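You operate a simulated robot arm through the tools that you are given. There is no shell and no other tool. Be economical: measure what you need, move in short steps, check, and stop when the job is done.

You run a simulated two-armed robot. Do the job below in one go: nothing can be reset, and whatever is moved stays where it is left.

TASK
Hold the drip tray on the top of the middle bench steady with one hand and put the dowel tin with the smallest size on its label from the top of the clamp bench in it with the other.
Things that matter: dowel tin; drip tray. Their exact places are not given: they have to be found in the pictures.

It is judged by the outcome, as a careful person would: the job done as asked, and still so three seconds after it is handed in. It fails if anything else is knocked over, pushed out of place, dropped, spilled or broken.

THE ROBOT
Two 7-joint arms with two-finger parallel grippers on one trunk, on a base that drives. Base frame: it is fixed to the floor where the robot stands at the start and does not move with it; the origin is under the middle of the robot, x ahead of it, y to its left, z up; the surface under the hand at the start is at about z = 900. Units: mm, degrees, N and s.
The left shoulder is at the start at [71, 156, 1030], the right one opposite. Places, roughly: drip tray [750, -3000, 1000]. Payload 3.91 kg a hand.
The TCP of each hand is the grasp point between the finger pads, 30 mm short of the fingertips. In the tool frame z runs along the fingers and y along their closing line. The gripper opens to 110 mm. The fingers are 20 mm wide and 10 mm thick; the gripper's body (48 by 112 mm) begins 55 mm behind the TCP.
Orientation is told as [roll, pitch, yaw] about the base's x, y, z axes, in that order, counted from this pose: with the fingers straight down and closing along the base's y, the tool's x points along the base's -x, its y along +y and its z along -z.

THE INTERFACE
- The arms move only by the tool nudge_tool. It takes "left_steps", "right_steps" or both (then of equal length, played together; a hand with none holds still); each is a list of rows, each a list of 7 numbers: the shift along the base's x, y, z in cm, then the turn, a rotation vector about the base's x, y, z in degrees, then the finger opening in cm, from 0 to 11. In form: [[dx, dy, dz, ax, ay, az, hand], ...]. A call has 1 to 20 rows; each row shifts and turns the commanded pose from where the row before left it. Each row takes 0.2 s and may step no farther than 50 mm and 8.6 degrees from the row before; otherwise, or with a gripper value out of range, the whole call is refused. Where a pose cannot be reached the arm comes as near as it can. A force on the tool above 40 N (or 10 N above the force at the start of the call, whichever is more), or a blocked arm, ends the call early, and 0.2 s more pass. Each finger travels about 108 mm/s and halts on what it meets, pressing with about 37 N; the grip force reading is that of the motor and also rises with nothing between the fingers. The clock runs only during rows and for 0.2 s after the last one: add rows that do not move to give the fingers time. The reply holds the time, the measured pose of the TCP, the force on the tool along the base axes, the opening and the grip force, in the units named above and with some noise, with the torque about the TCP (base axes, N m) and any sound that the robot's microphone picked up, and new pictures: "views" is both (left out), scene, wrist or none (wrist: the cameras of the hands that moved).
- Cameras (640 x 400 px; columns grow to the right, rows downward): "scene" is now at [142.5, 13.6, 1277.9]; the picture's right is [0.13, -0.99, 0.00], its down [-0.37, -0.05, -0.93] and it looks along [0.92, 0.12, -0.37] (base axes); focal length 251 px, centre (320, 200). "left" rides on the left gripper at [72, -17, -103] in its tool frame; the picture's right is [0.23, 0.97, 0.00], its down [-0.76, 0.18, -0.62] and it looks along [-0.61, 0.14, 0.78] (tool axes); focal length 222 px, centre (320, 200). "right" rides on the right gripper at [72, 17, -103] in its tool frame; the picture's right is [-0.23, 0.97, 0.00], its down [-0.76, -0.18, -0.62] and it looks along [-0.61, -0.14, 0.78] (tool axes); focal length 222 px, centre (320, 200).
- move_column(by): slides the trunk up (or, below 0, down) by that many mm; the arms and the scene camera ride with it, the base frame stays. It gives what a move gives, with no picture.
- base_move(legs): drives the robot by 1 to 6 legs, each [ahead, left, turn to the left] in mm, mm and degrees, along the robot's own axes; the way and the turn of a leg run together, so that a leg with both is an arc; at most 1500 mm and 180 degrees a leg. The arms and the cameras ride along, it lands a little off, and it stops where it bumps. It gives what a move gives, and a new picture of the scene camera.
- turn_head(pan, tilt): turns the head with the scene camera to pan (to the left, within 86 degrees either way) and tilt (down, from -29 to 69), counted from straight ahead of the robot. It gives what a move gives, and a new picture of the scene camera.
- locate(camera, pixels): for up to 12 pixels [column, row] of the newest picture of that camera ("zoom" is the newest enlarged one), the place [x, y, z] in the base frame of the surface seen there, good to about 2 mm. No time passes.
- inspect(camera, box): a new picture of the part [left, top, right, bottom] of that camera's present view, enlarged. No time passes.
- sign_off(): hands the job in; it is judged then, once.

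Work in short steps. Measure before you move; look again where a grasp or a placing could have gone wrong, and mend it. You have 80 turns and 260 pictures in all, those below and enlarged ones among them. Open the grippers and draw the arms clear of the work before you hand the job in, unless the task says otherwise; then end with one line.

The tools are called as name(argument=value, ...) on one line, values as JSON. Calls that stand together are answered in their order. nudge_tool: Moves the arms, as the interface text tells. Its arguments: {"type":"object","properties":{"left_steps":{"type":"array"},"right_steps":{"type":"array"},"views":{"type":"string","enum":["both","scene","wrist","none"]}},"required":[]} The other tools are called the same way: move_column (by) slides the trunk up or down; base_move (legs) drives the base; turn_head (pan, tilt) turns the head that bears the scene camera; locate (camera, pixels) gives the place of the surface under pixels of a picture; inspect (camera, box) takes an enlarged picture of a part of a camera's view; sign_off () hands the job in.

At the start:

```text
time_s: 0.0
left_position: [639.2, 371.3, 1167.1]
left_tcp_rot: [0.0, 0.0, 0.0]
left_wrist_force: [-0.7, 0.0, 0.2]
left_ft_torque: [0.02, -0.01, 0.01]
left_opening: 110.1
left_gripper_force: 0.0
right_position: [629.3, -119.5, 1150.5]
right_tcp_rot: [0.0, -0.1, 0.0]
right_wrist_force: [-0.2, -0.3, 0.3]
right_ft_torque: [0.0, 0.04, -0.01]
right_opening: 110.1
right_gripper_force: 0.0
trunk travel left (down, up): [-475.0, 465.0]
robot x, y, heading: [1.4, -2.4, -0.3]
head pan, tilt: [7.3, 21.8]
```

scene: 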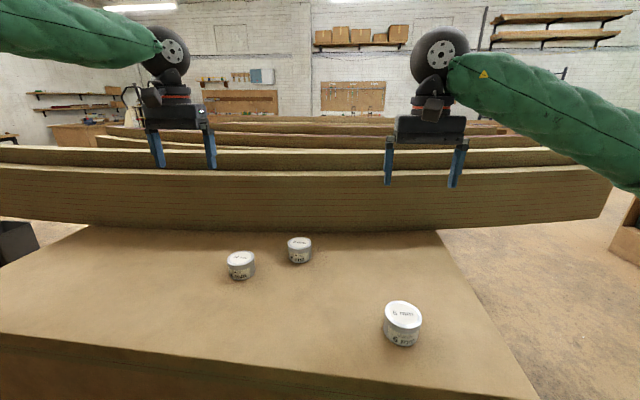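
right: 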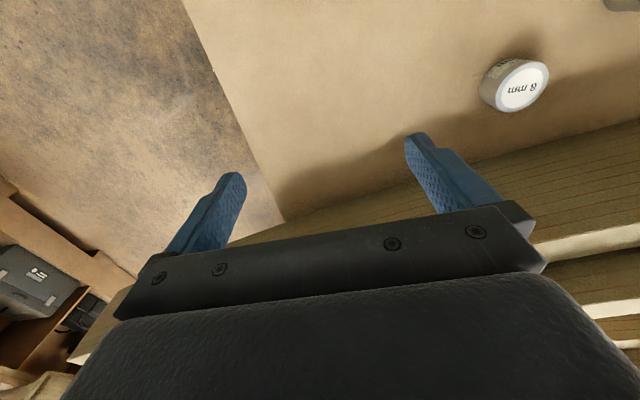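
left: 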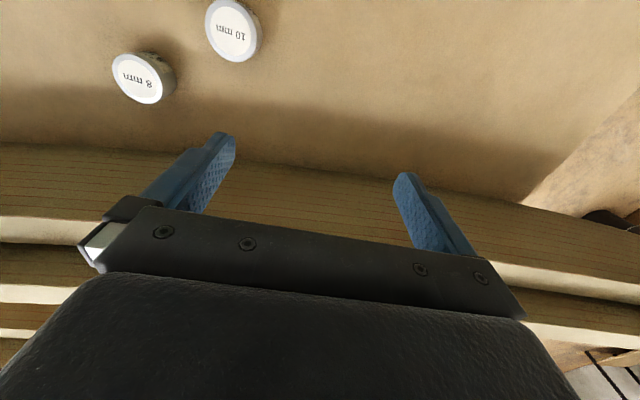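

Three tins are seen on the bench: at about (241,265), (300,249) and (403,323). I zoom in on their labels and locate them.

inspect(camera="scene", box=[210, 220, 450, 370])

locate(camera="scene", pixels=[[241, 258], [300, 243], [403, 313], [403, 304], [403, 345], [388, 315], [418, 315], [350, 330], [440, 232], [100, 226], [540, 399], [400, 225]])

```text
2.67 times, centred on (330, 295) of scene
```

zoom: 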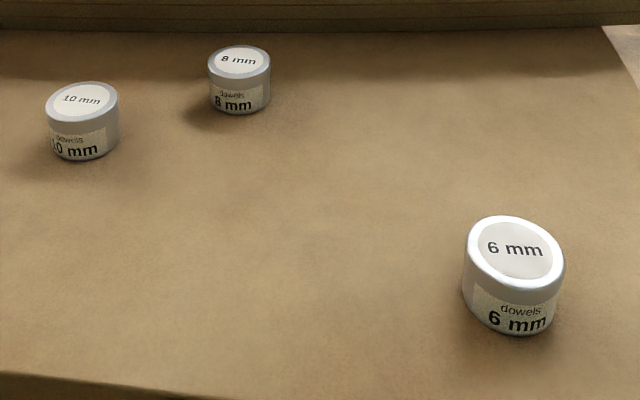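

```text
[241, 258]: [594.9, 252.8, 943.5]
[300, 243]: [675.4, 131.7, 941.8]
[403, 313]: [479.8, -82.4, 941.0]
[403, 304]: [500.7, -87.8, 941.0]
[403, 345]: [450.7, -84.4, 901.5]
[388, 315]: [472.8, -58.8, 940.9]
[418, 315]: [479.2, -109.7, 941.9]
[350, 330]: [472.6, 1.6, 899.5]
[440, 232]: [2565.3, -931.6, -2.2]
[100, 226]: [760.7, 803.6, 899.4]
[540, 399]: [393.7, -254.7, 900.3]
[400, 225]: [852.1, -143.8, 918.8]
```

The 6 mm tin is at about (480, -85), with its top at z 941. Before grasping I turn the head right to see the other benches and check that this is the clamp bench.

turn_head(pan=-75, tilt=15)

turn_head(pan=80, tilt=15)

```text
time_s: 1.6
left_position: [638.9, 371.2, 1167.7]
left_tcp_rot: [0.0, 0.1, 0.0]
left_wrist_force: [1.3, -0.5, 0.7]
left_ft_torque: [0.0, -0.06, 0.03]
left_opening: 110.2
left_gripper_force: 0.1
right_position: [629.2, -120.2, 1150.2]
right_tcp_rot: [0.0, 0.0, 0.0]
right_wrist_force: [0.1, -0.2, 1.0]
right_ft_torque: [-0.02, 0.02, 0.0]
right_opening: 109.8
right_gripper_force: 0.1
trunk travel left (down, up): [-475.0, 465.0]
robot x, y, heading: [1.8, -0.1, -0.0]
head pan, tilt: [-75.0, 15.0]
```

scene: 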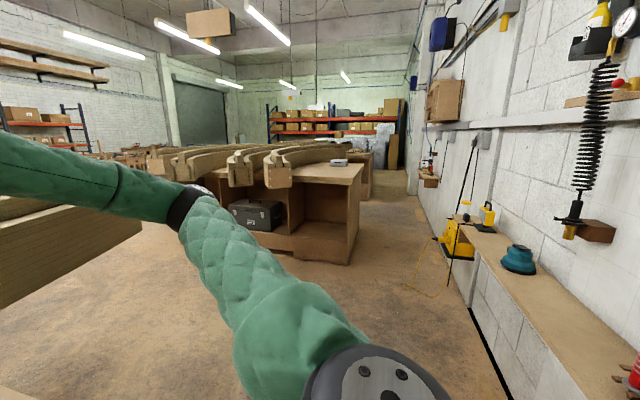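

```text
time_s: 4.0
left_position: [640.5, 371.3, 1166.6]
left_tcp_rot: [0.0, -0.1, 0.1]
left_wrist_force: [-0.6, 0.2, -0.5]
left_ft_torque: [0.02, -0.02, -0.02]
left_opening: 109.9
left_gripper_force: 0.0
right_position: [630.3, -121.0, 1148.2]
right_tcp_rot: [0.1, -0.1, -0.1]
right_wrist_force: [0.3, 0.4, 0.0]
right_ft_torque: [-0.01, -0.01, 0.01]
right_opening: 110.2
right_gripper_force: 0.0
trunk travel left (down, up): [-475.0, 465.0]
robot x, y, heading: [5.1, 1.2, -0.1]
head pan, tilt: [80.0, 15.0]
```

scene: 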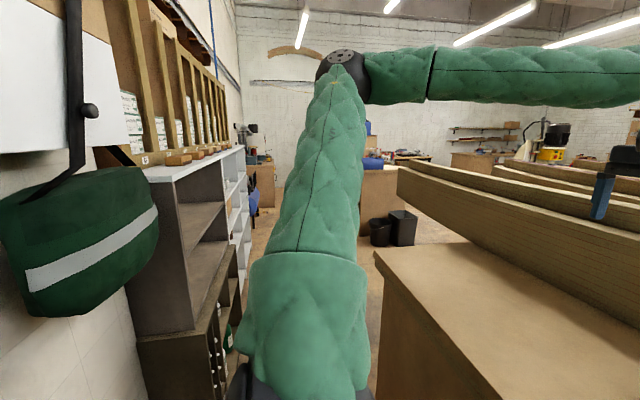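

This bench holds the tins, and the middle bench with the tray (340,162 in the right-hand view) is to the right. I back off 140 mm so the 6 mm tin is within easy reach, then look at it.

base_move(legs=[[-140, 0, 0]])

turn_head(pan=-8, tilt=35)

```text
time_s: 5.3
left_position: [494.7, 370.6, 1169.4]
left_tcp_rot: [0.1, -0.2, -0.2]
left_wrist_force: [0.6, 0.3, 0.8]
left_ft_torque: [-0.05, -0.03, 0.02]
left_opening: 110.0
left_gripper_force: 0.1
right_position: [484.8, -121.0, 1150.7]
right_tcp_rot: [0.0, -0.1, 0.0]
right_wrist_force: [0.4, 0.4, 0.0]
right_ft_torque: [0.04, 0.0, -0.01]
right_opening: 110.2
right_gripper_force: 0.0
trunk travel left (down, up): [-475.0, 465.0]
robot x, y, heading: [-144.9, 0.6, -0.1]
head pan, tilt: [80.0, 15.0]
```

scene: 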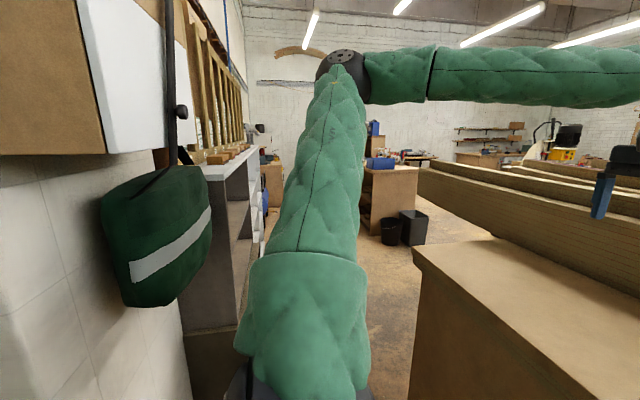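

```text
time_s: 6.9
left_position: [497.8, 370.3, 1166.7]
left_tcp_rot: [0.0, -0.1, 0.1]
left_wrist_force: [0.3, -0.7, -0.1]
left_ft_torque: [0.01, -0.01, -0.01]
left_opening: 110.1
left_gripper_force: 0.1
right_position: [486.3, -120.8, 1150.0]
right_tcp_rot: [0.0, 0.0, 0.0]
right_wrist_force: [-0.4, 0.2, -0.4]
right_ft_torque: [-0.01, -0.02, 0.0]
right_opening: 109.7
right_gripper_force: 0.1
trunk travel left (down, up): [-475.0, 465.0]
robot x, y, heading: [-144.5, -2.6, -0.2]
head pan, tilt: [-8.0, 35.0]
```

scene: 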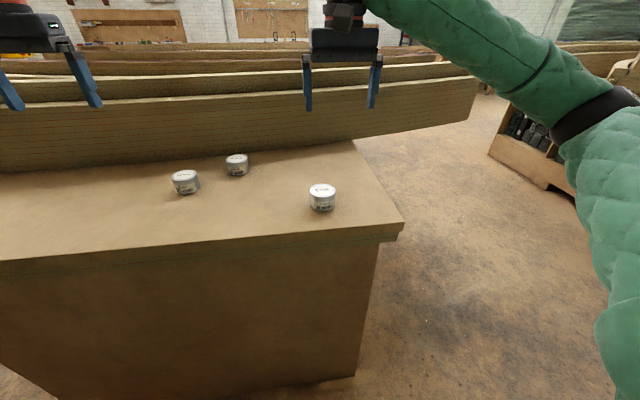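

The tin is at (322,190) now. I measure its rim.

inspect(camera="scene", box=[290, 170, 354, 220])

locate(camera="scene", pixels=[[322, 185], [322, 195], [310, 190], [334, 190], [322, 190], [322, 209]])

```text
8.00 times, centred on (322, 195) of scene
```

zoom: 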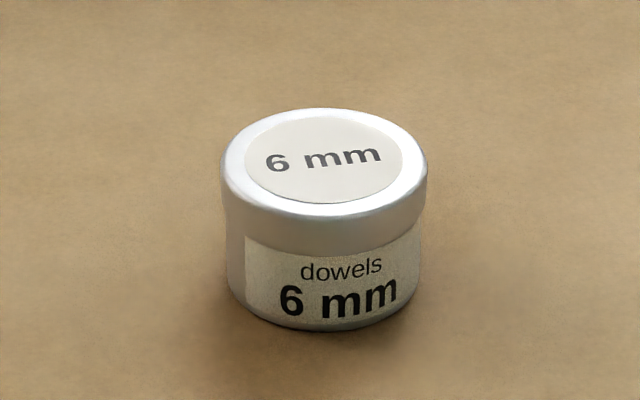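

```text
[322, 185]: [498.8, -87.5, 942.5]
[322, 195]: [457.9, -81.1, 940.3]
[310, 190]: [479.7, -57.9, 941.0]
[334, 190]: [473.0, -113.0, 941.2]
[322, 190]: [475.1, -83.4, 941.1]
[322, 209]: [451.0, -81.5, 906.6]
```

The tin centre is at about (478, -85), radius about 29. I bring the right hand over it, stopping with the fingertips above the lid to check.

nudge_tool(right_steps=[[-0.8, 3.6, 0, 0, 0, 0, 11], [0, 0, -4, 0, 0, 0, 11], [0, 0, -4, 0, 0, 0, 11], [0, 0, -4, 0, 0, 0, 11], [0, 0, -2, 0, 0, 0, 11], [0, 0, 0, 0, 0, 0, 11]], views="both")

```text
time_s: 8.3
left_position: [495.8, 370.1, 1168.2]
left_tcp_rot: [0.0, 0.0, 0.0]
left_wrist_force: [0.1, 0.8, 0.3]
left_ft_torque: [0.01, 0.0, 0.01]
left_opening: 110.0
left_gripper_force: 0.0
right_position: [477.0, -84.2, 1009.1]
right_tcp_rot: [0.0, 0.0, -0.1]
right_wrist_force: [-0.6, 0.7, 0.0]
right_ft_torque: [0.01, -0.02, 0.0]
right_opening: 109.9
right_gripper_force: 0.1
trunk travel left (down, up): [-475.0, 465.0]
robot x, y, heading: [-143.9, 3.0, -0.2]
head pan, tilt: [-8.0, 35.0]
```

scene: 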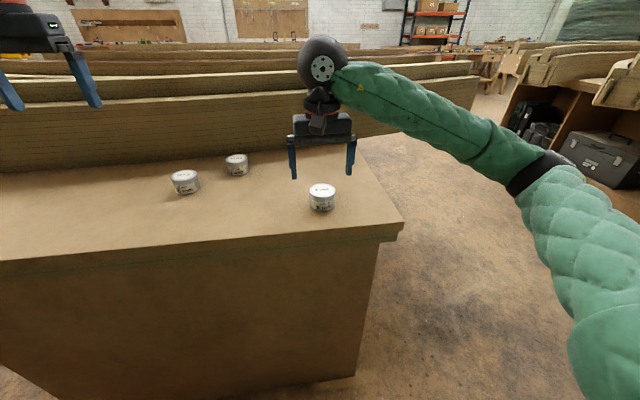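
right: 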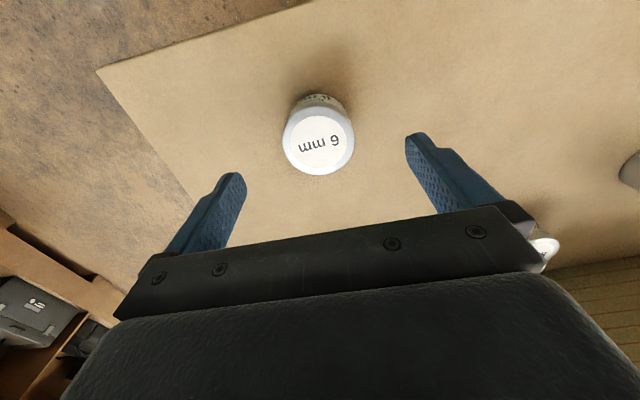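

The tin is centred between the fingers. I go down to TCP z about 938 and close.

nudge_tool(right_steps=[[0.1, 0, -3, 0, 0, 0, 11], [0, 0, -3, 0, 0, 0, 11], [0, 0, -1.1, 0, 0, 0, 11], [0, 0, 0, 0, 0, 0, 8], [0, 0, 0, 0, 0, 0, 6], [0, 0, 0, 0, 0, 0, 4.5], [0, 0, 0, 0, 0, 0, 4.5]], views="both")

```text
time_s: 9.9
left_position: [496.3, 370.6, 1167.5]
left_tcp_rot: [0.0, 0.0, 0.0]
left_wrist_force: [-0.1, -0.1, 0.0]
left_ft_torque: [-0.01, 0.0, 0.0]
left_opening: 110.1
left_gripper_force: 0.0
right_position: [478.8, -82.7, 939.2]
right_tcp_rot: [0.0, 0.0, 0.0]
right_wrist_force: [0.8, -0.2, 0.0]
right_ft_torque: [0.01, 0.0, -0.02]
right_opening: 58.6
right_gripper_force: 37.2
trunk travel left (down, up): [-475.0, 465.0]
robot x, y, heading: [-144.3, 1.8, -0.1]
head pan, tilt: [-8.0, 35.0]
```

scene: 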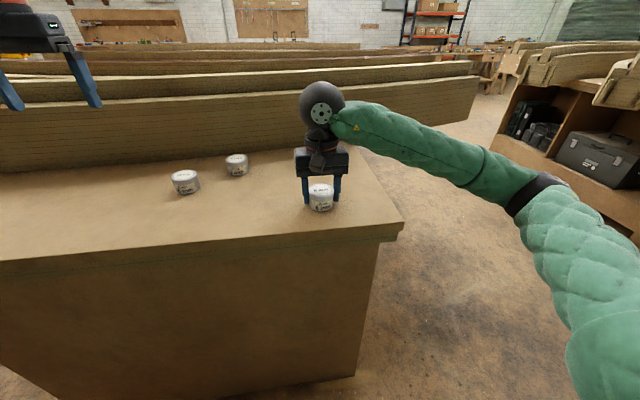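
right: 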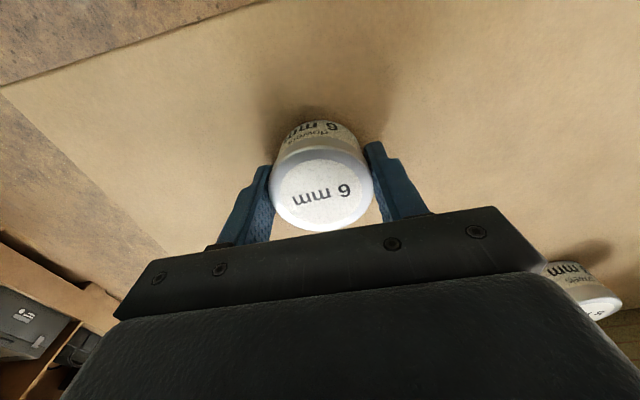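

The grip holds at 58.6 mm and 37 N. I lift the tin straight up.

nudge_tool(right_steps=[[0, 0, 2, 0, 0, 0, 4.5], [0, 0, 4, 0, 0, 0, 4.5], [0, 0, 4, 0, 0, 0, 4.5], [0, 0, 4, 0, 0, 0, 4.5], [0, 0, 4, 0, 0, 0, 4.5], [0, 0, 4, 0, 0, 0, 4.5], [0, 0, 0, 0, 0, 0, 4.5]], views="wrist")

turn_head(pan=-60, tilt=20)

```text
time_s: 11.5
left_position: [497.5, 370.3, 1166.6]
left_tcp_rot: [0.0, 0.1, 0.0]
left_wrist_force: [0.2, 0.1, 0.5]
left_ft_torque: [0.01, 0.0, 0.04]
left_opening: 110.2
left_gripper_force: 0.0
right_position: [479.7, -80.3, 1156.7]
right_tcp_rot: [0.0, 0.1, -0.1]
right_wrist_force: [1.1, 0.1, -0.6]
right_ft_torque: [0.03, 0.01, -0.01]
right_opening: 58.9
right_gripper_force: 37.1
trunk travel left (down, up): [-475.0, 465.0]
robot x, y, heading: [-141.9, -3.3, 0.0]
head pan, tilt: [-8.0, 35.0]
```

right: 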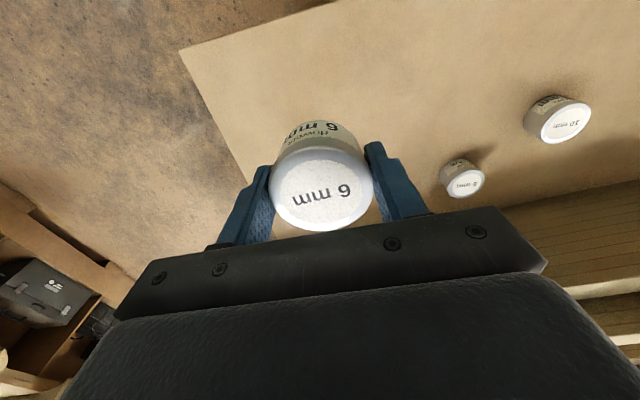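

```text
time_s: 12.7
left_position: [496.4, 370.0, 1167.1]
left_tcp_rot: [0.0, 0.0, 0.1]
left_wrist_force: [1.0, -0.1, -0.6]
left_ft_torque: [-0.02, 0.04, 0.03]
left_opening: 110.2
left_gripper_force: 0.0
right_position: [479.5, -81.3, 1156.3]
right_tcp_rot: [-0.1, 0.0, 0.0]
right_wrist_force: [-0.2, -0.4, -1.3]
right_ft_torque: [-0.02, 0.02, -0.01]
right_opening: 58.7
right_gripper_force: 36.9
trunk travel left (down, up): [-475.0, 465.0]
robot x, y, heading: [-143.2, -0.3, -0.2]
head pan, tilt: [-60.0, 20.0]
```

scene: 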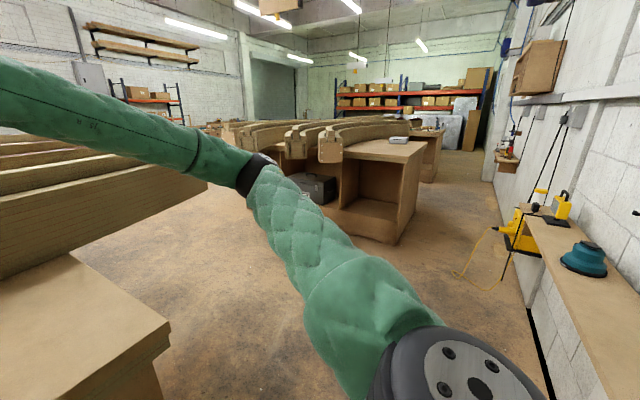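

The tray is at about (400,140). I measure the bench corner points, the tray and the wall side for a drive route.

inspect(camera="scene", box=[300, 100, 460, 200])

locate(camera="scene", pixels=[[400, 140], [391, 158], [342, 151], [423, 142], [395, 238], [352, 233], [398, 243], [430, 230], [540, 230], [545, 350], [440, 280], [497, 230]])

```text
4.00 times, centred on (380, 150) of scene
```

zoom: 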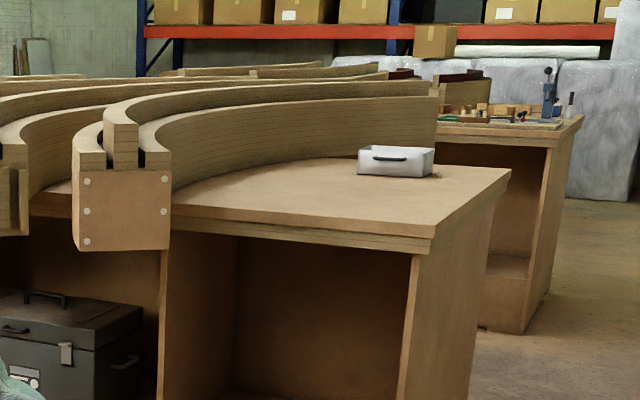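

```text
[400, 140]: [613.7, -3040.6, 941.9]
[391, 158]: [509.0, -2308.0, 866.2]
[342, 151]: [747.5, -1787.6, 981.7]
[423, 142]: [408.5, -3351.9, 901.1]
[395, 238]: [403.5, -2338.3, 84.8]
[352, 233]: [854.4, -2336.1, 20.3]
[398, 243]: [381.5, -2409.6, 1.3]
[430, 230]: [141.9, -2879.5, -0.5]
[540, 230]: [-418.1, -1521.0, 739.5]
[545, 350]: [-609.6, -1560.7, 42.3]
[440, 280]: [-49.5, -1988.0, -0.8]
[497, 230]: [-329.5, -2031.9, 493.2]
```

The tray is near (615, -3040) on the middle bench (top z about 900), whose aisle edge is at x about 400. I check the aisle for obstacles before strafing down it.

inspect(camera="scene", box=[400, 130, 640, 280])

locate(camera="scene", pixels=[[520, 240], [525, 260], [535, 300], [480, 265], [460, 275], [493, 215], [470, 235], [510, 270], [506, 170], [328, 150], [297, 150], [342, 132]])

turn_head(pan=-86, tilt=45)

```text
2.67 times, centred on (520, 205) of scene
```

zoom: 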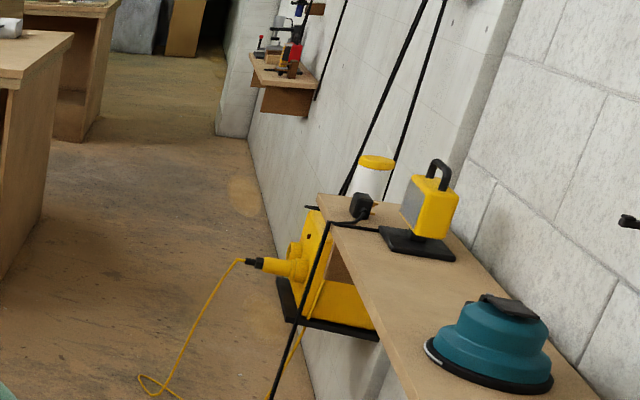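

```text
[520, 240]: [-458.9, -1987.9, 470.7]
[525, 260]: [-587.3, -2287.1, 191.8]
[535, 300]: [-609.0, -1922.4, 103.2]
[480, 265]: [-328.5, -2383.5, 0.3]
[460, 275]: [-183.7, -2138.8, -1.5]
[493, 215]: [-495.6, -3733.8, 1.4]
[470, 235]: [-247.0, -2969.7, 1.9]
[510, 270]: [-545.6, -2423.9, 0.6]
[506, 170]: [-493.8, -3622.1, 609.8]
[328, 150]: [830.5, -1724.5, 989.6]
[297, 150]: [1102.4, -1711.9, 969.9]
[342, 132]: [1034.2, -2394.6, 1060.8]
```

```text
time_s: 13.6
left_position: [496.5, 369.7, 1166.9]
left_tcp_rot: [0.0, 0.0, 0.0]
left_wrist_force: [-0.4, 0.0, -0.2]
left_ft_torque: [0.04, 0.03, -0.01]
left_opening: 110.0
left_gripper_force: 0.1
right_position: [478.2, -81.7, 1157.4]
right_tcp_rot: [0.1, 0.0, 0.1]
right_wrist_force: [-0.4, 0.0, -0.3]
right_ft_torque: [0.0, 0.0, 0.01]
right_opening: 59.0
right_gripper_force: 36.6
trunk travel left (down, up): [-475.0, 465.0]
robot x, y, heading: [-143.9, -2.1, 0.1]
head pan, tilt: [-85.9, 45.0]
```

scene: 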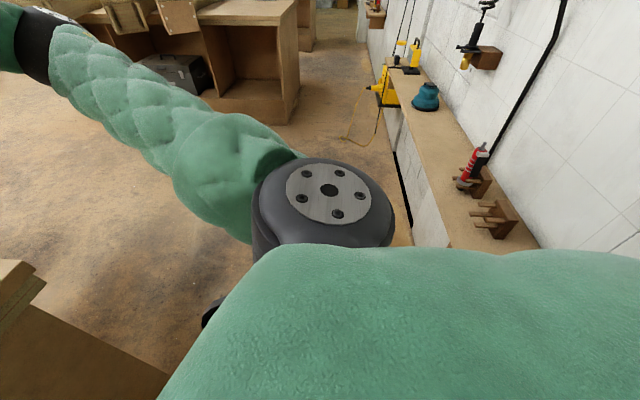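

The aisle is clear between the wall shelf (x about -420, yellow tool at -330) and the benches (x about 400). I strafe right along x near 0 in two legs, then look.

base_move(legs=[[130, -800, 0], [0, -1200, 0]])

turn_head(pan=-50, tilt=25)

```text
time_s: 23.7
left_position: [613.1, -1647.6, 1167.6]
left_tcp_rot: [0.0, 0.0, -0.5]
left_wrist_force: [0.0, -0.2, 0.0]
left_ft_torque: [0.0, 0.02, -0.01]
left_opening: 110.0
left_gripper_force: 0.1
right_position: [590.1, -2099.7, 1156.8]
right_tcp_rot: [0.1, 0.0, -0.7]
right_wrist_force: [0.1, -0.2, -1.3]
right_ft_torque: [-0.02, 0.04, 0.0]
right_opening: 58.8
right_gripper_force: 37.1
trunk travel left (down, up): [-475.0, 465.0]
robot x, y, heading: [-30.0, -2009.6, -0.6]
head pan, tilt: [-85.9, 45.0]
```

scene: 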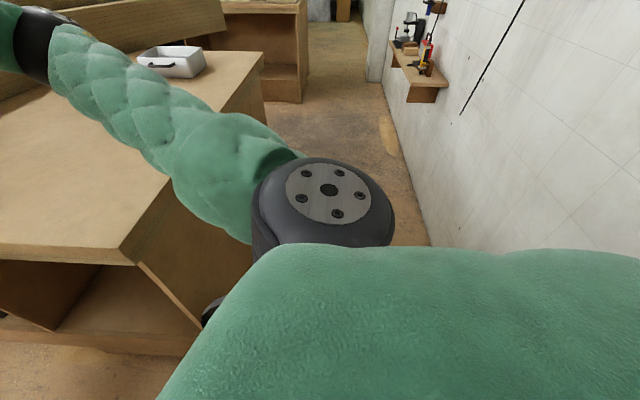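

```text
time_s: 24.7
left_position: [613.5, -1647.9, 1167.8]
left_tcp_rot: [0.0, 0.0, -0.6]
left_wrist_force: [0.7, 0.0, -1.0]
left_ft_torque: [0.0, 0.01, 0.05]
left_opening: 110.1
left_gripper_force: 0.0
right_position: [589.7, -2099.2, 1157.1]
right_tcp_rot: [0.1, 0.0, -0.7]
right_wrist_force: [0.6, 0.2, -0.2]
right_ft_torque: [-0.03, 0.02, 0.02]
right_opening: 58.5
right_gripper_force: 37.3
trunk travel left (down, up): [-475.0, 465.0]
robot x, y, heading: [-31.3, -2012.0, -0.6]
head pan, tilt: [-50.0, 25.0]
```

scene: 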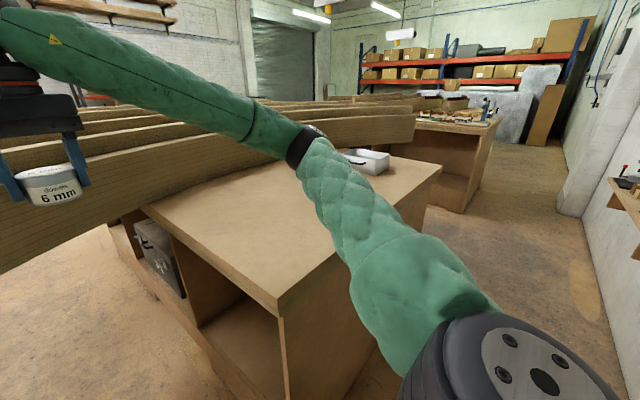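

The tin is still held. I locate the tray corners, the beam behind it and the bench edge.

inspect(camera="scene", box=[320, 110, 448, 190])

locate(camera="scene", pixels=[[350, 151], [389, 155], [373, 176], [370, 163], [413, 115], [412, 138], [360, 120], [440, 167], [277, 310], [200, 170], [40, 260], [20, 200]])

```text
5.00 times, centred on (384, 150) of scene
```

zoom: 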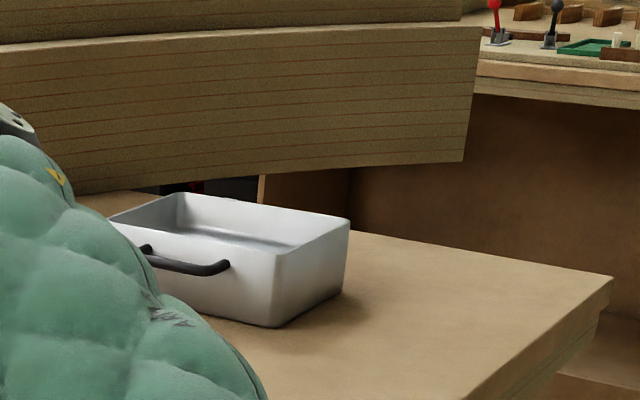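

```text
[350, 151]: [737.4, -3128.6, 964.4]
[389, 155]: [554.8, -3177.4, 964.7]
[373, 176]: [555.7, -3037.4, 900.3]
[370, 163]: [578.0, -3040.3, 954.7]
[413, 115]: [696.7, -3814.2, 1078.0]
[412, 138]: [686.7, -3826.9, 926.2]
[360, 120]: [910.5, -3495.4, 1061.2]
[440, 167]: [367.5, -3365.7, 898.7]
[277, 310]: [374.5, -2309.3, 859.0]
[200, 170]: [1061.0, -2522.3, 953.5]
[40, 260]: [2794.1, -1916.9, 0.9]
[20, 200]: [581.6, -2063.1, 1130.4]
```

The tray spans about x 555–740, y -3037 to -3180, rim at z about 965, with a handle on its +y wall. I strafe on so the robot stands centred in front of it.

base_move(legs=[[0, -1075, 0.6]])

turn_head(pan=0, tilt=38)

```text
time_s: 30.4
left_position: [600.1, -2763.1, 1168.2]
left_tcp_rot: [0.1, -0.1, -0.6]
left_wrist_force: [0.5, -0.5, 0.6]
left_ft_torque: [-0.01, -0.02, 0.01]
left_opening: 109.9
left_gripper_force: 0.1
right_position: [579.9, -3215.0, 1156.2]
right_tcp_rot: [0.0, 0.1, -0.5]
right_wrist_force: [-0.2, -0.5, -1.3]
right_ft_torque: [0.02, -0.02, -0.01]
right_opening: 58.8
right_gripper_force: 37.0
trunk travel left (down, up): [-475.0, 465.0]
robot x, y, heading: [-47.2, -3129.0, -0.5]
head pan, tilt: [-50.0, 25.0]
```

scene: 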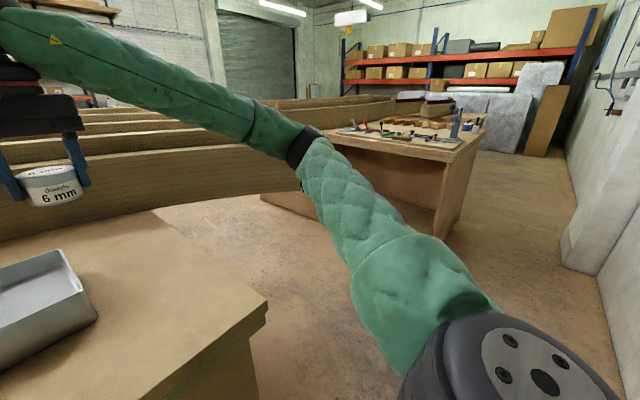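

```text
time_s: 31.6
left_position: [599.6, -2762.6, 1167.0]
left_tcp_rot: [0.1, -0.1, -0.4]
left_wrist_force: [-0.2, 0.2, 0.2]
left_ft_torque: [0.03, 0.0, 0.01]
left_opening: 110.0
left_gripper_force: 0.0
right_position: [577.7, -3215.0, 1157.7]
right_tcp_rot: [0.0, 0.0, -0.4]
right_wrist_force: [-0.1, 0.1, -0.7]
right_ft_torque: [-0.01, 0.01, -0.02]
right_opening: 58.7
right_gripper_force: 37.3
trunk travel left (down, up): [-475.0, 465.0]
robot x, y, heading: [-45.3, -3129.3, -0.3]
head pan, tilt: [0.0, 38.0]
```

scene: 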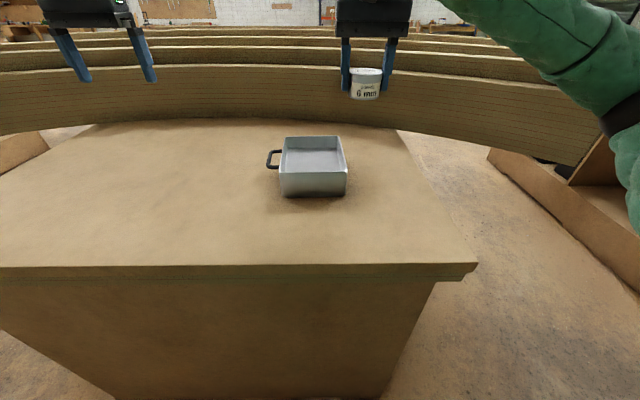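

The tray is at (313,165), with one handle on its left side. I zoom in and measure its rim, floor and handle.

inspect(camera="scene", box=[249, 125, 377, 205])

locate(camera="zoom", pixels=[[158, 238], [485, 235], [450, 62], [190, 62], [320, 232], [320, 60], [174, 140], [470, 150], [320, 160], [95, 170], [130, 128], [140, 208]])

```text
5.00 times, centred on (313, 165) of scene
```

zoom: 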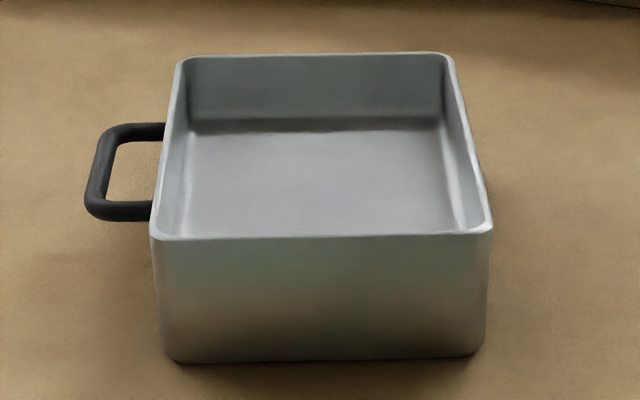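

```text
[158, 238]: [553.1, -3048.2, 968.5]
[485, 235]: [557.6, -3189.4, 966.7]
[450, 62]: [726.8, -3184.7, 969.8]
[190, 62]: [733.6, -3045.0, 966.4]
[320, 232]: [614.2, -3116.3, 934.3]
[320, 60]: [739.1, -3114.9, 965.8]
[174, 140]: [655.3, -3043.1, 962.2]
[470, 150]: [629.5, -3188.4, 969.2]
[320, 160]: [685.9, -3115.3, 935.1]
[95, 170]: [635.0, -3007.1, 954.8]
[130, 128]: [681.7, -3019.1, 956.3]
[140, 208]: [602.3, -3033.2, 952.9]
```

The tray floor is at z about 935, the rim at 968. The handle loop's bar is at y about -3008, z 955, x 605–678, with a roughly 30 mm gap to the wall. I bring the left hand above the bar with a 3.2 cm opening.

nudge_tool(left_steps=[[0.4, -4.1, 0, 0, 0, 0.1, 9], [0.4, -4.1, 0, 0, 0, 0.1, 7], [0.4, -4.1, 0, 0, 0, 0.1, 5], [0.4, -4.1, 0, 0, 0, 0, 3.2], [0.4, -4.1, 0, 0, 0, 0, 3.2], [0.4, -4.1, 0, 0, 0, 0, 3.2], [0, 0, -4, 0, 0, 0, 3.2], [0, 0, -4, 0, 0, 0, 3.2], [0, 0, -2, 0, 0, 0, 3.2], [0, 0, 0, 0, 0, 0, 3.2]], views="both")

```text
time_s: 33.8
left_position: [621.8, -3009.3, 1066.8]
left_tcp_rot: [-0.1, 0.0, -0.1]
left_wrist_force: [-1.0, -1.1, -0.5]
left_ft_torque: [-0.02, -0.01, -0.02]
left_opening: 31.9
left_gripper_force: 0.0
right_position: [579.2, -3214.2, 1156.8]
right_tcp_rot: [0.0, 0.0, -0.5]
right_wrist_force: [-0.4, -0.2, -0.8]
right_ft_torque: [0.04, 0.0, 0.05]
right_opening: 58.5
right_gripper_force: 36.8
trunk travel left (down, up): [-475.0, 465.0]
robot x, y, heading: [-43.3, -3124.6, -0.6]
head pan, tilt: [0.0, 38.0]
```

scene: 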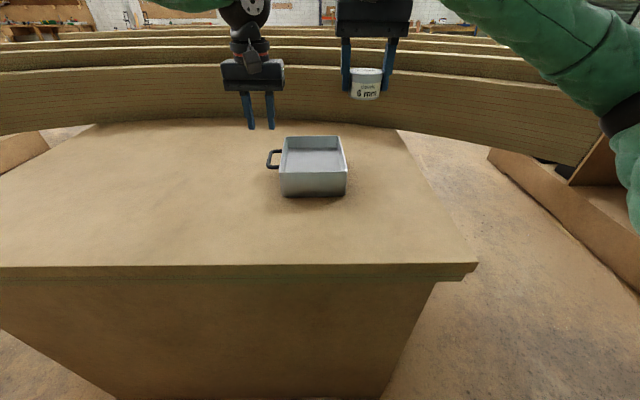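
left: 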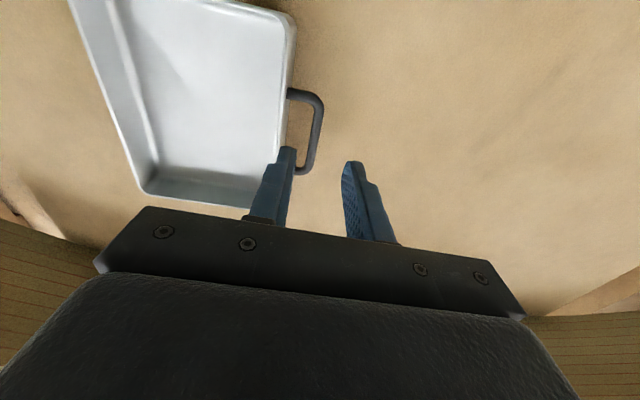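

In the wrist picture the bar runs from (319,105) to (305,170). I measure it from this closer view.

inspect(camera="left", box=[240, 70, 368, 190])

locate(camera="left", pixels=[[320, 110], [316, 130], [312, 150], [319, 130], [313, 130], [292, 94], [303, 170], [290, 100], [289, 125], [298, 94]])

```text
3.33 times, centred on (304, 130) of left
```

zoom: 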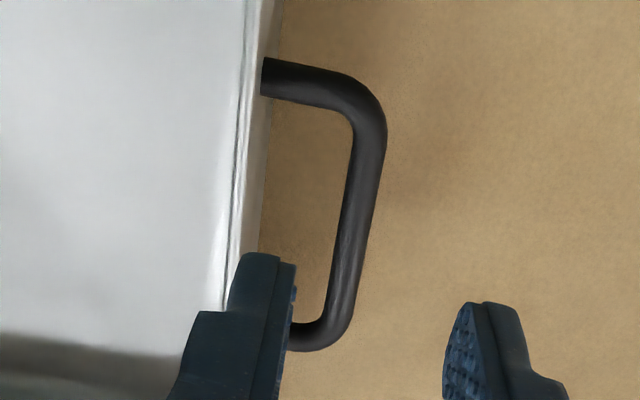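

```text
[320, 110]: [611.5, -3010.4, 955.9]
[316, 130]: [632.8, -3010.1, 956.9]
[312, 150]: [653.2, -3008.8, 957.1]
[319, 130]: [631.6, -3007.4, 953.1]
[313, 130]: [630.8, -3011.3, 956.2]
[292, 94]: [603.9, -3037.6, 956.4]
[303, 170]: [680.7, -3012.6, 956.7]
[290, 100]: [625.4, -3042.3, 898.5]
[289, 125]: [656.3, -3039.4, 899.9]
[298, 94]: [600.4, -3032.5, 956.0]
```

The bar centre is at y -3010, z about 952, and the gap reaches to y -3040. I narrow the opening to 2.4 cm and lower the left hand to TCP z about 960.

nudge_tool(left_steps=[[0.4, -0.1, 0, 0, 0, 0, 2.4], [0, 0, -3, 0, 0, 0, 2.4], [0, 0, -3, 0, 0, 0, 2.4], [0, 0, -1.5, 0, 0, 0, 2.4], [0, 0, 0, 0, 0, 0, 2.4]], views="both")

inspect(camera="scene", box=[230, 90, 358, 170])

```text
time_s: 35.0
left_position: [629.2, -3010.8, 991.8]
left_tcp_rot: [0.0, 0.1, -0.3]
left_wrist_force: [0.0, -1.2, -0.4]
left_ft_torque: [-0.03, 0.02, 0.01]
left_opening: 23.9
left_gripper_force: 0.1
right_position: [579.1, -3214.5, 1155.8]
right_tcp_rot: [-0.1, 0.0, -0.4]
right_wrist_force: [0.0, -0.4, -0.7]
right_ft_torque: [0.0, -0.01, 0.0]
right_opening: 58.4
right_gripper_force: 36.6
trunk travel left (down, up): [-475.0, 465.0]
robot x, y, heading: [-43.1, -3127.2, -0.7]
head pan, tilt: [0.0, 38.0]
```

scene: 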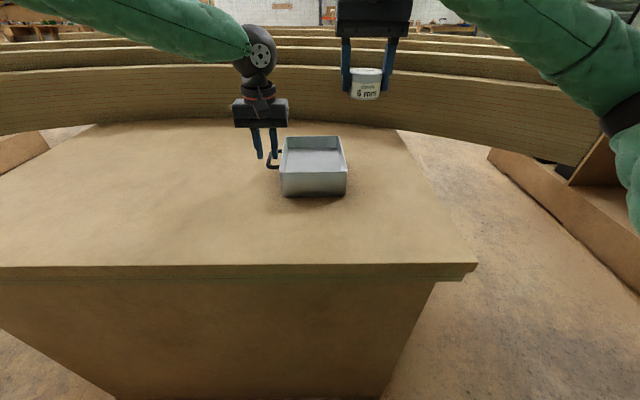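
left: 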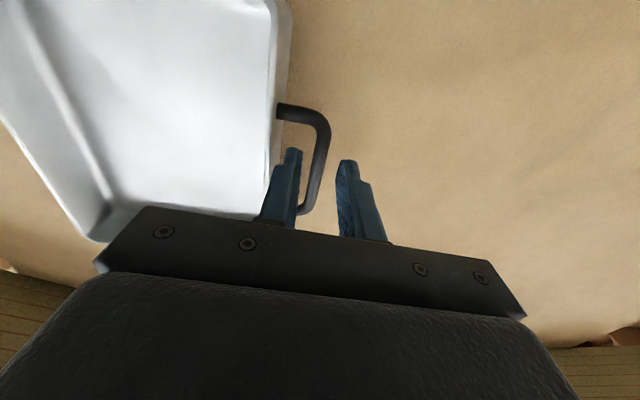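

```text
5.00 times, centred on (294, 130) of scene
```

zoom: 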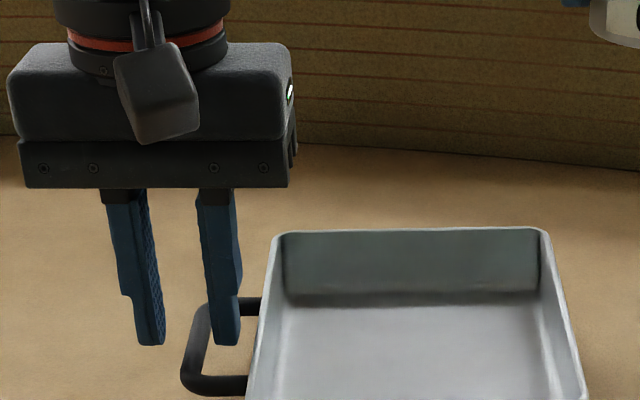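

The fingers straddle the bar line. The inner finger has little room to the wall, so I shift 2 mm in +y, lower to TCP z about 965 and close on the bar.

nudge_tool(left_steps=[[0, 0.15, -1, 0, 0, 0, 2.4], [0, 0, -1, 0, 0, 0, 2.3], [0, 0, -0.7, 0, 0, 0, 2.2], [0, 0, 0, 0, 0, 0, 1.6], [0, 0, 0, 0, 0, 0, 1.2], [0, 0, 0, 0, 0, 0, 0.8], [0, 0, 0, 0, 0, 0, 0.6], [0, 0, 0, 0, 0, 0, 0.6]], views="both")

inspect(camera="scene", box=[230, 110, 358, 190])

```text
time_s: 36.8
left_position: [629.2, -3008.7, 963.8]
left_tcp_rot: [0.0, -0.1, -0.3]
left_wrist_force: [0.6, -0.4, -0.1]
left_ft_torque: [-0.01, -0.02, 0.25]
left_opening: 9.3
left_gripper_force: 37.3
right_position: [580.1, -3214.6, 1156.4]
right_tcp_rot: [0.0, 0.1, -0.6]
right_wrist_force: [0.7, -0.1, -0.4]
right_ft_torque: [-0.02, 0.0, 0.0]
right_opening: 58.3
right_gripper_force: 37.4
trunk travel left (down, up): [-475.0, 465.0]
robot x, y, heading: [-41.2, -3130.8, -0.7]
head pan, tilt: [0.0, 38.0]
```

scene: 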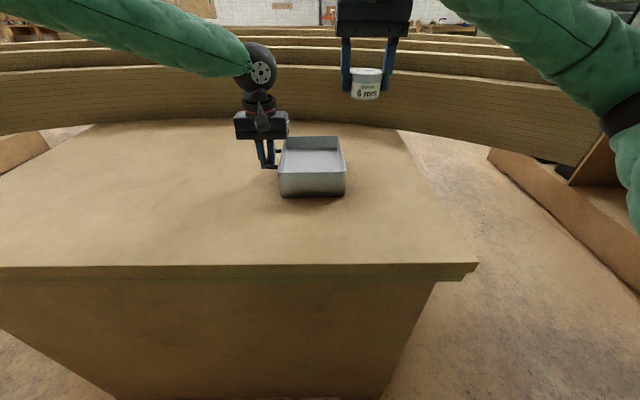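
left: 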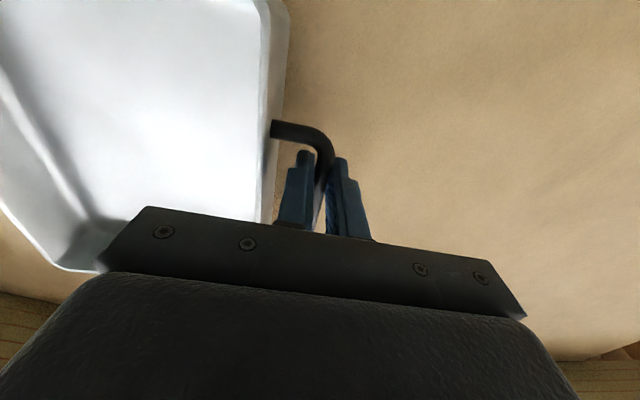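

```text
5.00 times, centred on (294, 150) of scene
```

zoom: 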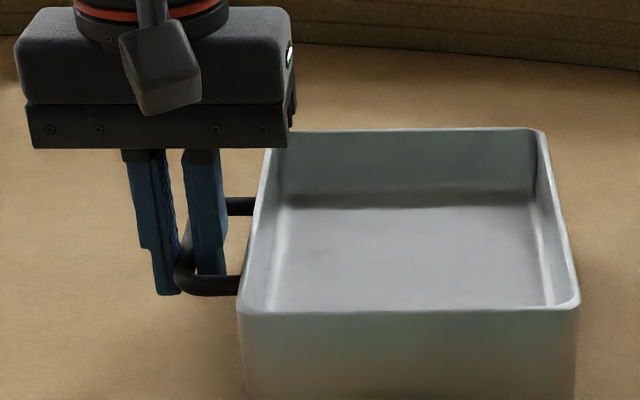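

The bar is held at 9.3 mm and 37 N, and the tray has not visibly shifted. I bring the right hand with the tin over the tray at about (685, -3127) and part way down.

nudge_tool(right_steps=[[3.5, 1, 0, 0, 0, 0.2, 4.5], [3.5, 2.6, 0, 0, 0, 0.2, 4.5], [3.5, 2.6, 0, 0, 0, 0.2, 4.5], [0, 2.6, 0, 0, 0, 0, 4.5], [0, 0, -4, 0, 0, 0, 4.5], [0, 0, -4, 0, 0, 0, 4.5], [0, 0, -3, 0, 0, 0, 4.5], [0, 0, 0, 0, 0, 0, 4.5]], views="both")

inspect(camera="scene", box=[230, 90, 390, 190])

```text
time_s: 38.6
left_position: [628.0, -3007.9, 964.1]
left_tcp_rot: [0.0, 0.1, -0.2]
left_wrist_force: [0.2, 1.3, 0.3]
left_ft_torque: [-0.04, -0.09, 0.05]
left_opening: 9.7
left_gripper_force: 37.0
right_position: [685.8, -3125.0, 1046.7]
right_tcp_rot: [0.1, 0.0, 0.1]
right_wrist_force: [-0.2, -0.5, -0.7]
right_ft_torque: [0.02, 0.01, -0.03]
right_opening: 58.7
right_gripper_force: 37.2
trunk travel left (down, up): [-475.0, 465.0]
robot x, y, heading: [-43.1, -3130.8, -0.2]
head pan, tilt: [0.0, 38.0]
```

scene: 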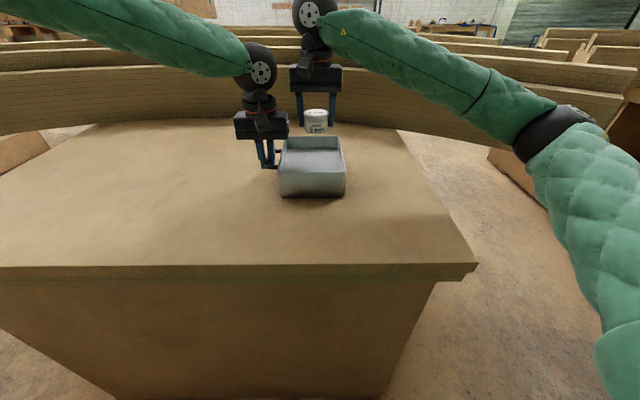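
right: 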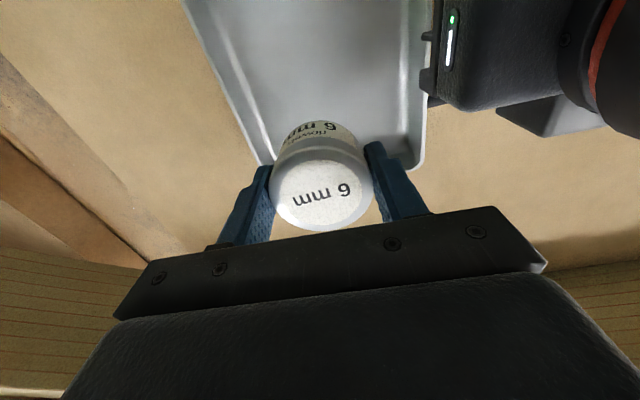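

```text
4.00 times, centred on (310, 140) of scene
```

zoom: 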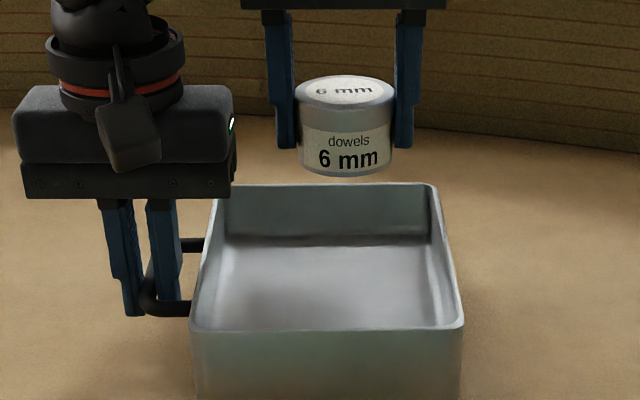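

The tin is over the tray's far right part with room to the walls and the left gripper. I lower it to about 5 mm above the floor, then slowly to contact.

nudge_tool(right_steps=[[0, 0, -3, 0, 0, 0, 4.5], [0, 0, -2.5, 0, 0, 0, 4.5], [0, 0, -1, 0, 0, 0, 4.5], [0, 0, -0.3, 0, 0, 0, 4.5], [0, 0, -0.2, 0, 0, 0, 4.5], [0, 0, 0, 0, 0, 0, 4.5]], views="both")

inspect(camera="scene", box=[230, 90, 390, 190])

```text
time_s: 40.0
left_position: [628.8, -3007.8, 964.8]
left_tcp_rot: [0.0, 0.0, -0.3]
left_wrist_force: [-1.7, 1.7, 0.3]
left_ft_torque: [-0.01, 0.03, 0.03]
left_opening: 9.1
left_gripper_force: 37.2
right_position: [684.6, -3125.6, 976.1]
right_tcp_rot: [0.1, 0.0, 0.1]
right_wrist_force: [0.6, -0.1, -1.5]
right_ft_torque: [0.01, 0.0, 0.0]
right_opening: 58.5
right_gripper_force: 37.1
trunk travel left (down, up): [-475.0, 465.0]
robot x, y, heading: [-41.8, -3128.9, -0.4]
head pan, tilt: [0.0, 38.0]
```

scene: 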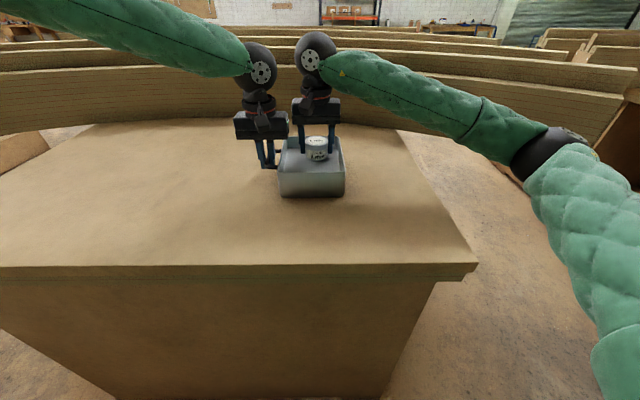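
right: 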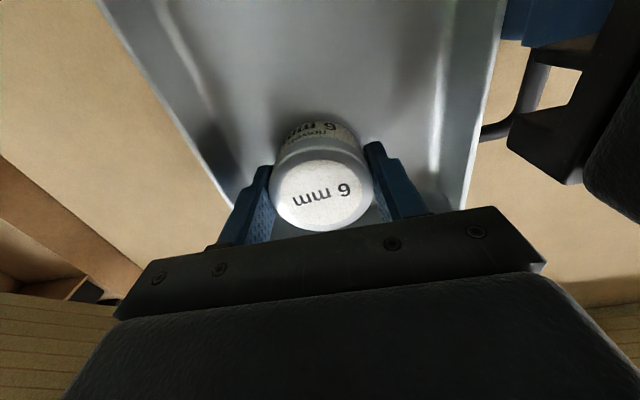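

```text
4.00 times, centred on (310, 140) of scene
```

zoom: 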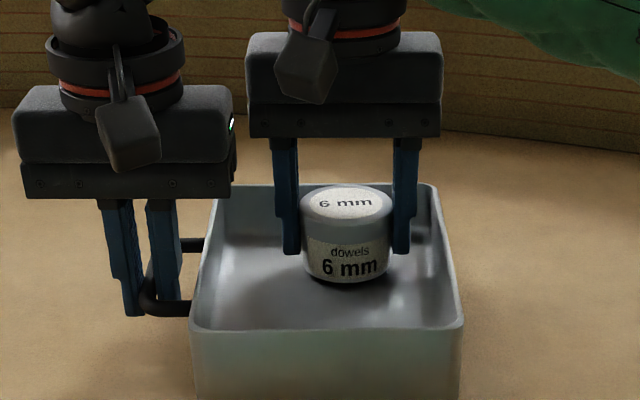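

The tin looks slightly above the floor. I check the floor height beside it and the tin's bottom edge.

locate(camera="zoom", pixels=[[345, 281], [345, 290], [345, 300], [300, 290], [400, 290], [345, 277], [435, 200], [250, 260], [430, 270], [330, 190]])

```text
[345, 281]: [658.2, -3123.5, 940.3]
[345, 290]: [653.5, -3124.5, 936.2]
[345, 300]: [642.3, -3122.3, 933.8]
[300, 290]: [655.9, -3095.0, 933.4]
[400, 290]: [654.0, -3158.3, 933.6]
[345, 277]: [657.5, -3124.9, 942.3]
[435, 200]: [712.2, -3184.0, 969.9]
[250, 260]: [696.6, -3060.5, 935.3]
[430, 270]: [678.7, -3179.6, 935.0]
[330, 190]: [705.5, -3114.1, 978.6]
```

The tin's top is at z 978.6, so its bottom is about 3 mm above the floor (934). I lower in 1–2 mm steps and watch the force.

nudge_tool(right_steps=[[0, 0, -0.15, 0, 0, 0, 4.5], [0, 0, -0.1, 0, 0, 0, 4.5], [0, 0, -0.1, 0, 0, 0, 4.5], [0, 0, 0, 0, 0, 0, 4.5]], views="none")

```text
time_s: 41.0
left_position: [629.2, -3008.0, 964.1]
left_tcp_rot: [0.0, -0.1, -0.3]
left_wrist_force: [2.4, 1.4, 0.3]
left_ft_torque: [0.04, -0.04, 0.06]
left_opening: 9.5
left_gripper_force: 37.5
right_position: [684.0, -3125.9, 974.1]
right_tcp_rot: [0.0, 0.0, 0.2]
right_wrist_force: [-0.8, -0.5, 6.6]
right_ft_torque: [-0.04, 0.04, 0.0]
right_opening: 58.9
right_gripper_force: 37.1
trunk travel left (down, up): [-475.0, 465.0]
robot x, y, heading: [-40.2, -3128.8, -0.3]
head pan, tilt: [0.0, 38.0]
```

The 6.6 N upward force shows the tin is on the floor. I open to 7.4 cm while the left hand holds, then rise straight up.

nudge_tool(right_steps=[[0, 0, 0, 0, 0, 0, 6.2], [0, 0, 0, 0, 0, 0, 6.8], [0, 0, 0, 0, 0, 0, 7.4], [0, 0, 0, 0, 0, 0, 7.4], [0, 0, 2, 0, 0, 0, 7.4], [0, 0, 4, 0, 0, 0, 7.4], [0, 0, 4, 0, 0, 0, 7.4], [0, 0, 4, 0, 0, 0, 7.4], [0, 0, 4, 0, 0, 0, 7.4], [0, 0, 0, 0, 0, 0, 7.4]], views="both")

inspect(camera="scene", box=[230, 90, 390, 190])

```text
time_s: 43.2
left_position: [629.1, -3008.3, 963.8]
left_tcp_rot: [0.0, 0.0, -0.3]
left_wrist_force: [1.3, -0.2, 0.0]
left_ft_torque: [0.01, 0.49, 0.0]
left_opening: 9.5
left_gripper_force: 37.0
right_position: [683.2, -3129.0, 1158.6]
right_tcp_rot: [0.0, 0.0, 0.1]
right_wrist_force: [-0.1, 0.9, -0.5]
right_ft_torque: [0.02, 0.01, -0.01]
right_opening: 74.2
right_gripper_force: 0.1
trunk travel left (down, up): [-475.0, 465.0]
robot x, y, heading: [-40.5, -3124.4, -0.5]
head pan, tilt: [0.0, 38.0]
```

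scene: 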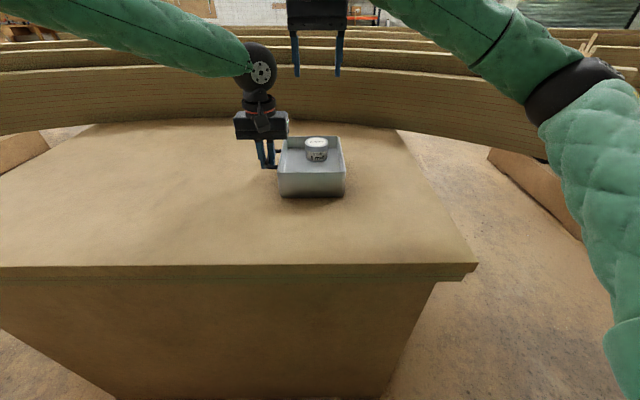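
right: 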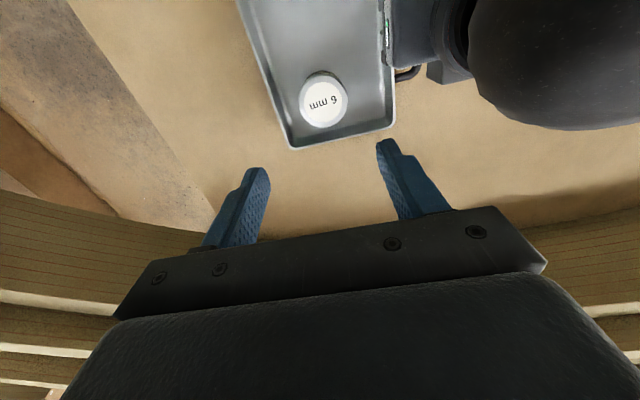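

```text
4.00 times, centred on (310, 140) of scene
```

zoom: 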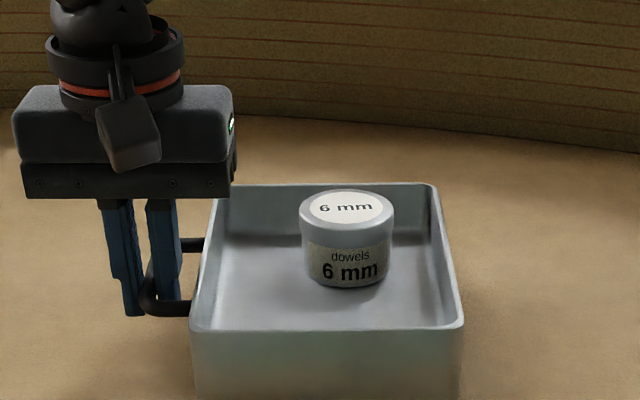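

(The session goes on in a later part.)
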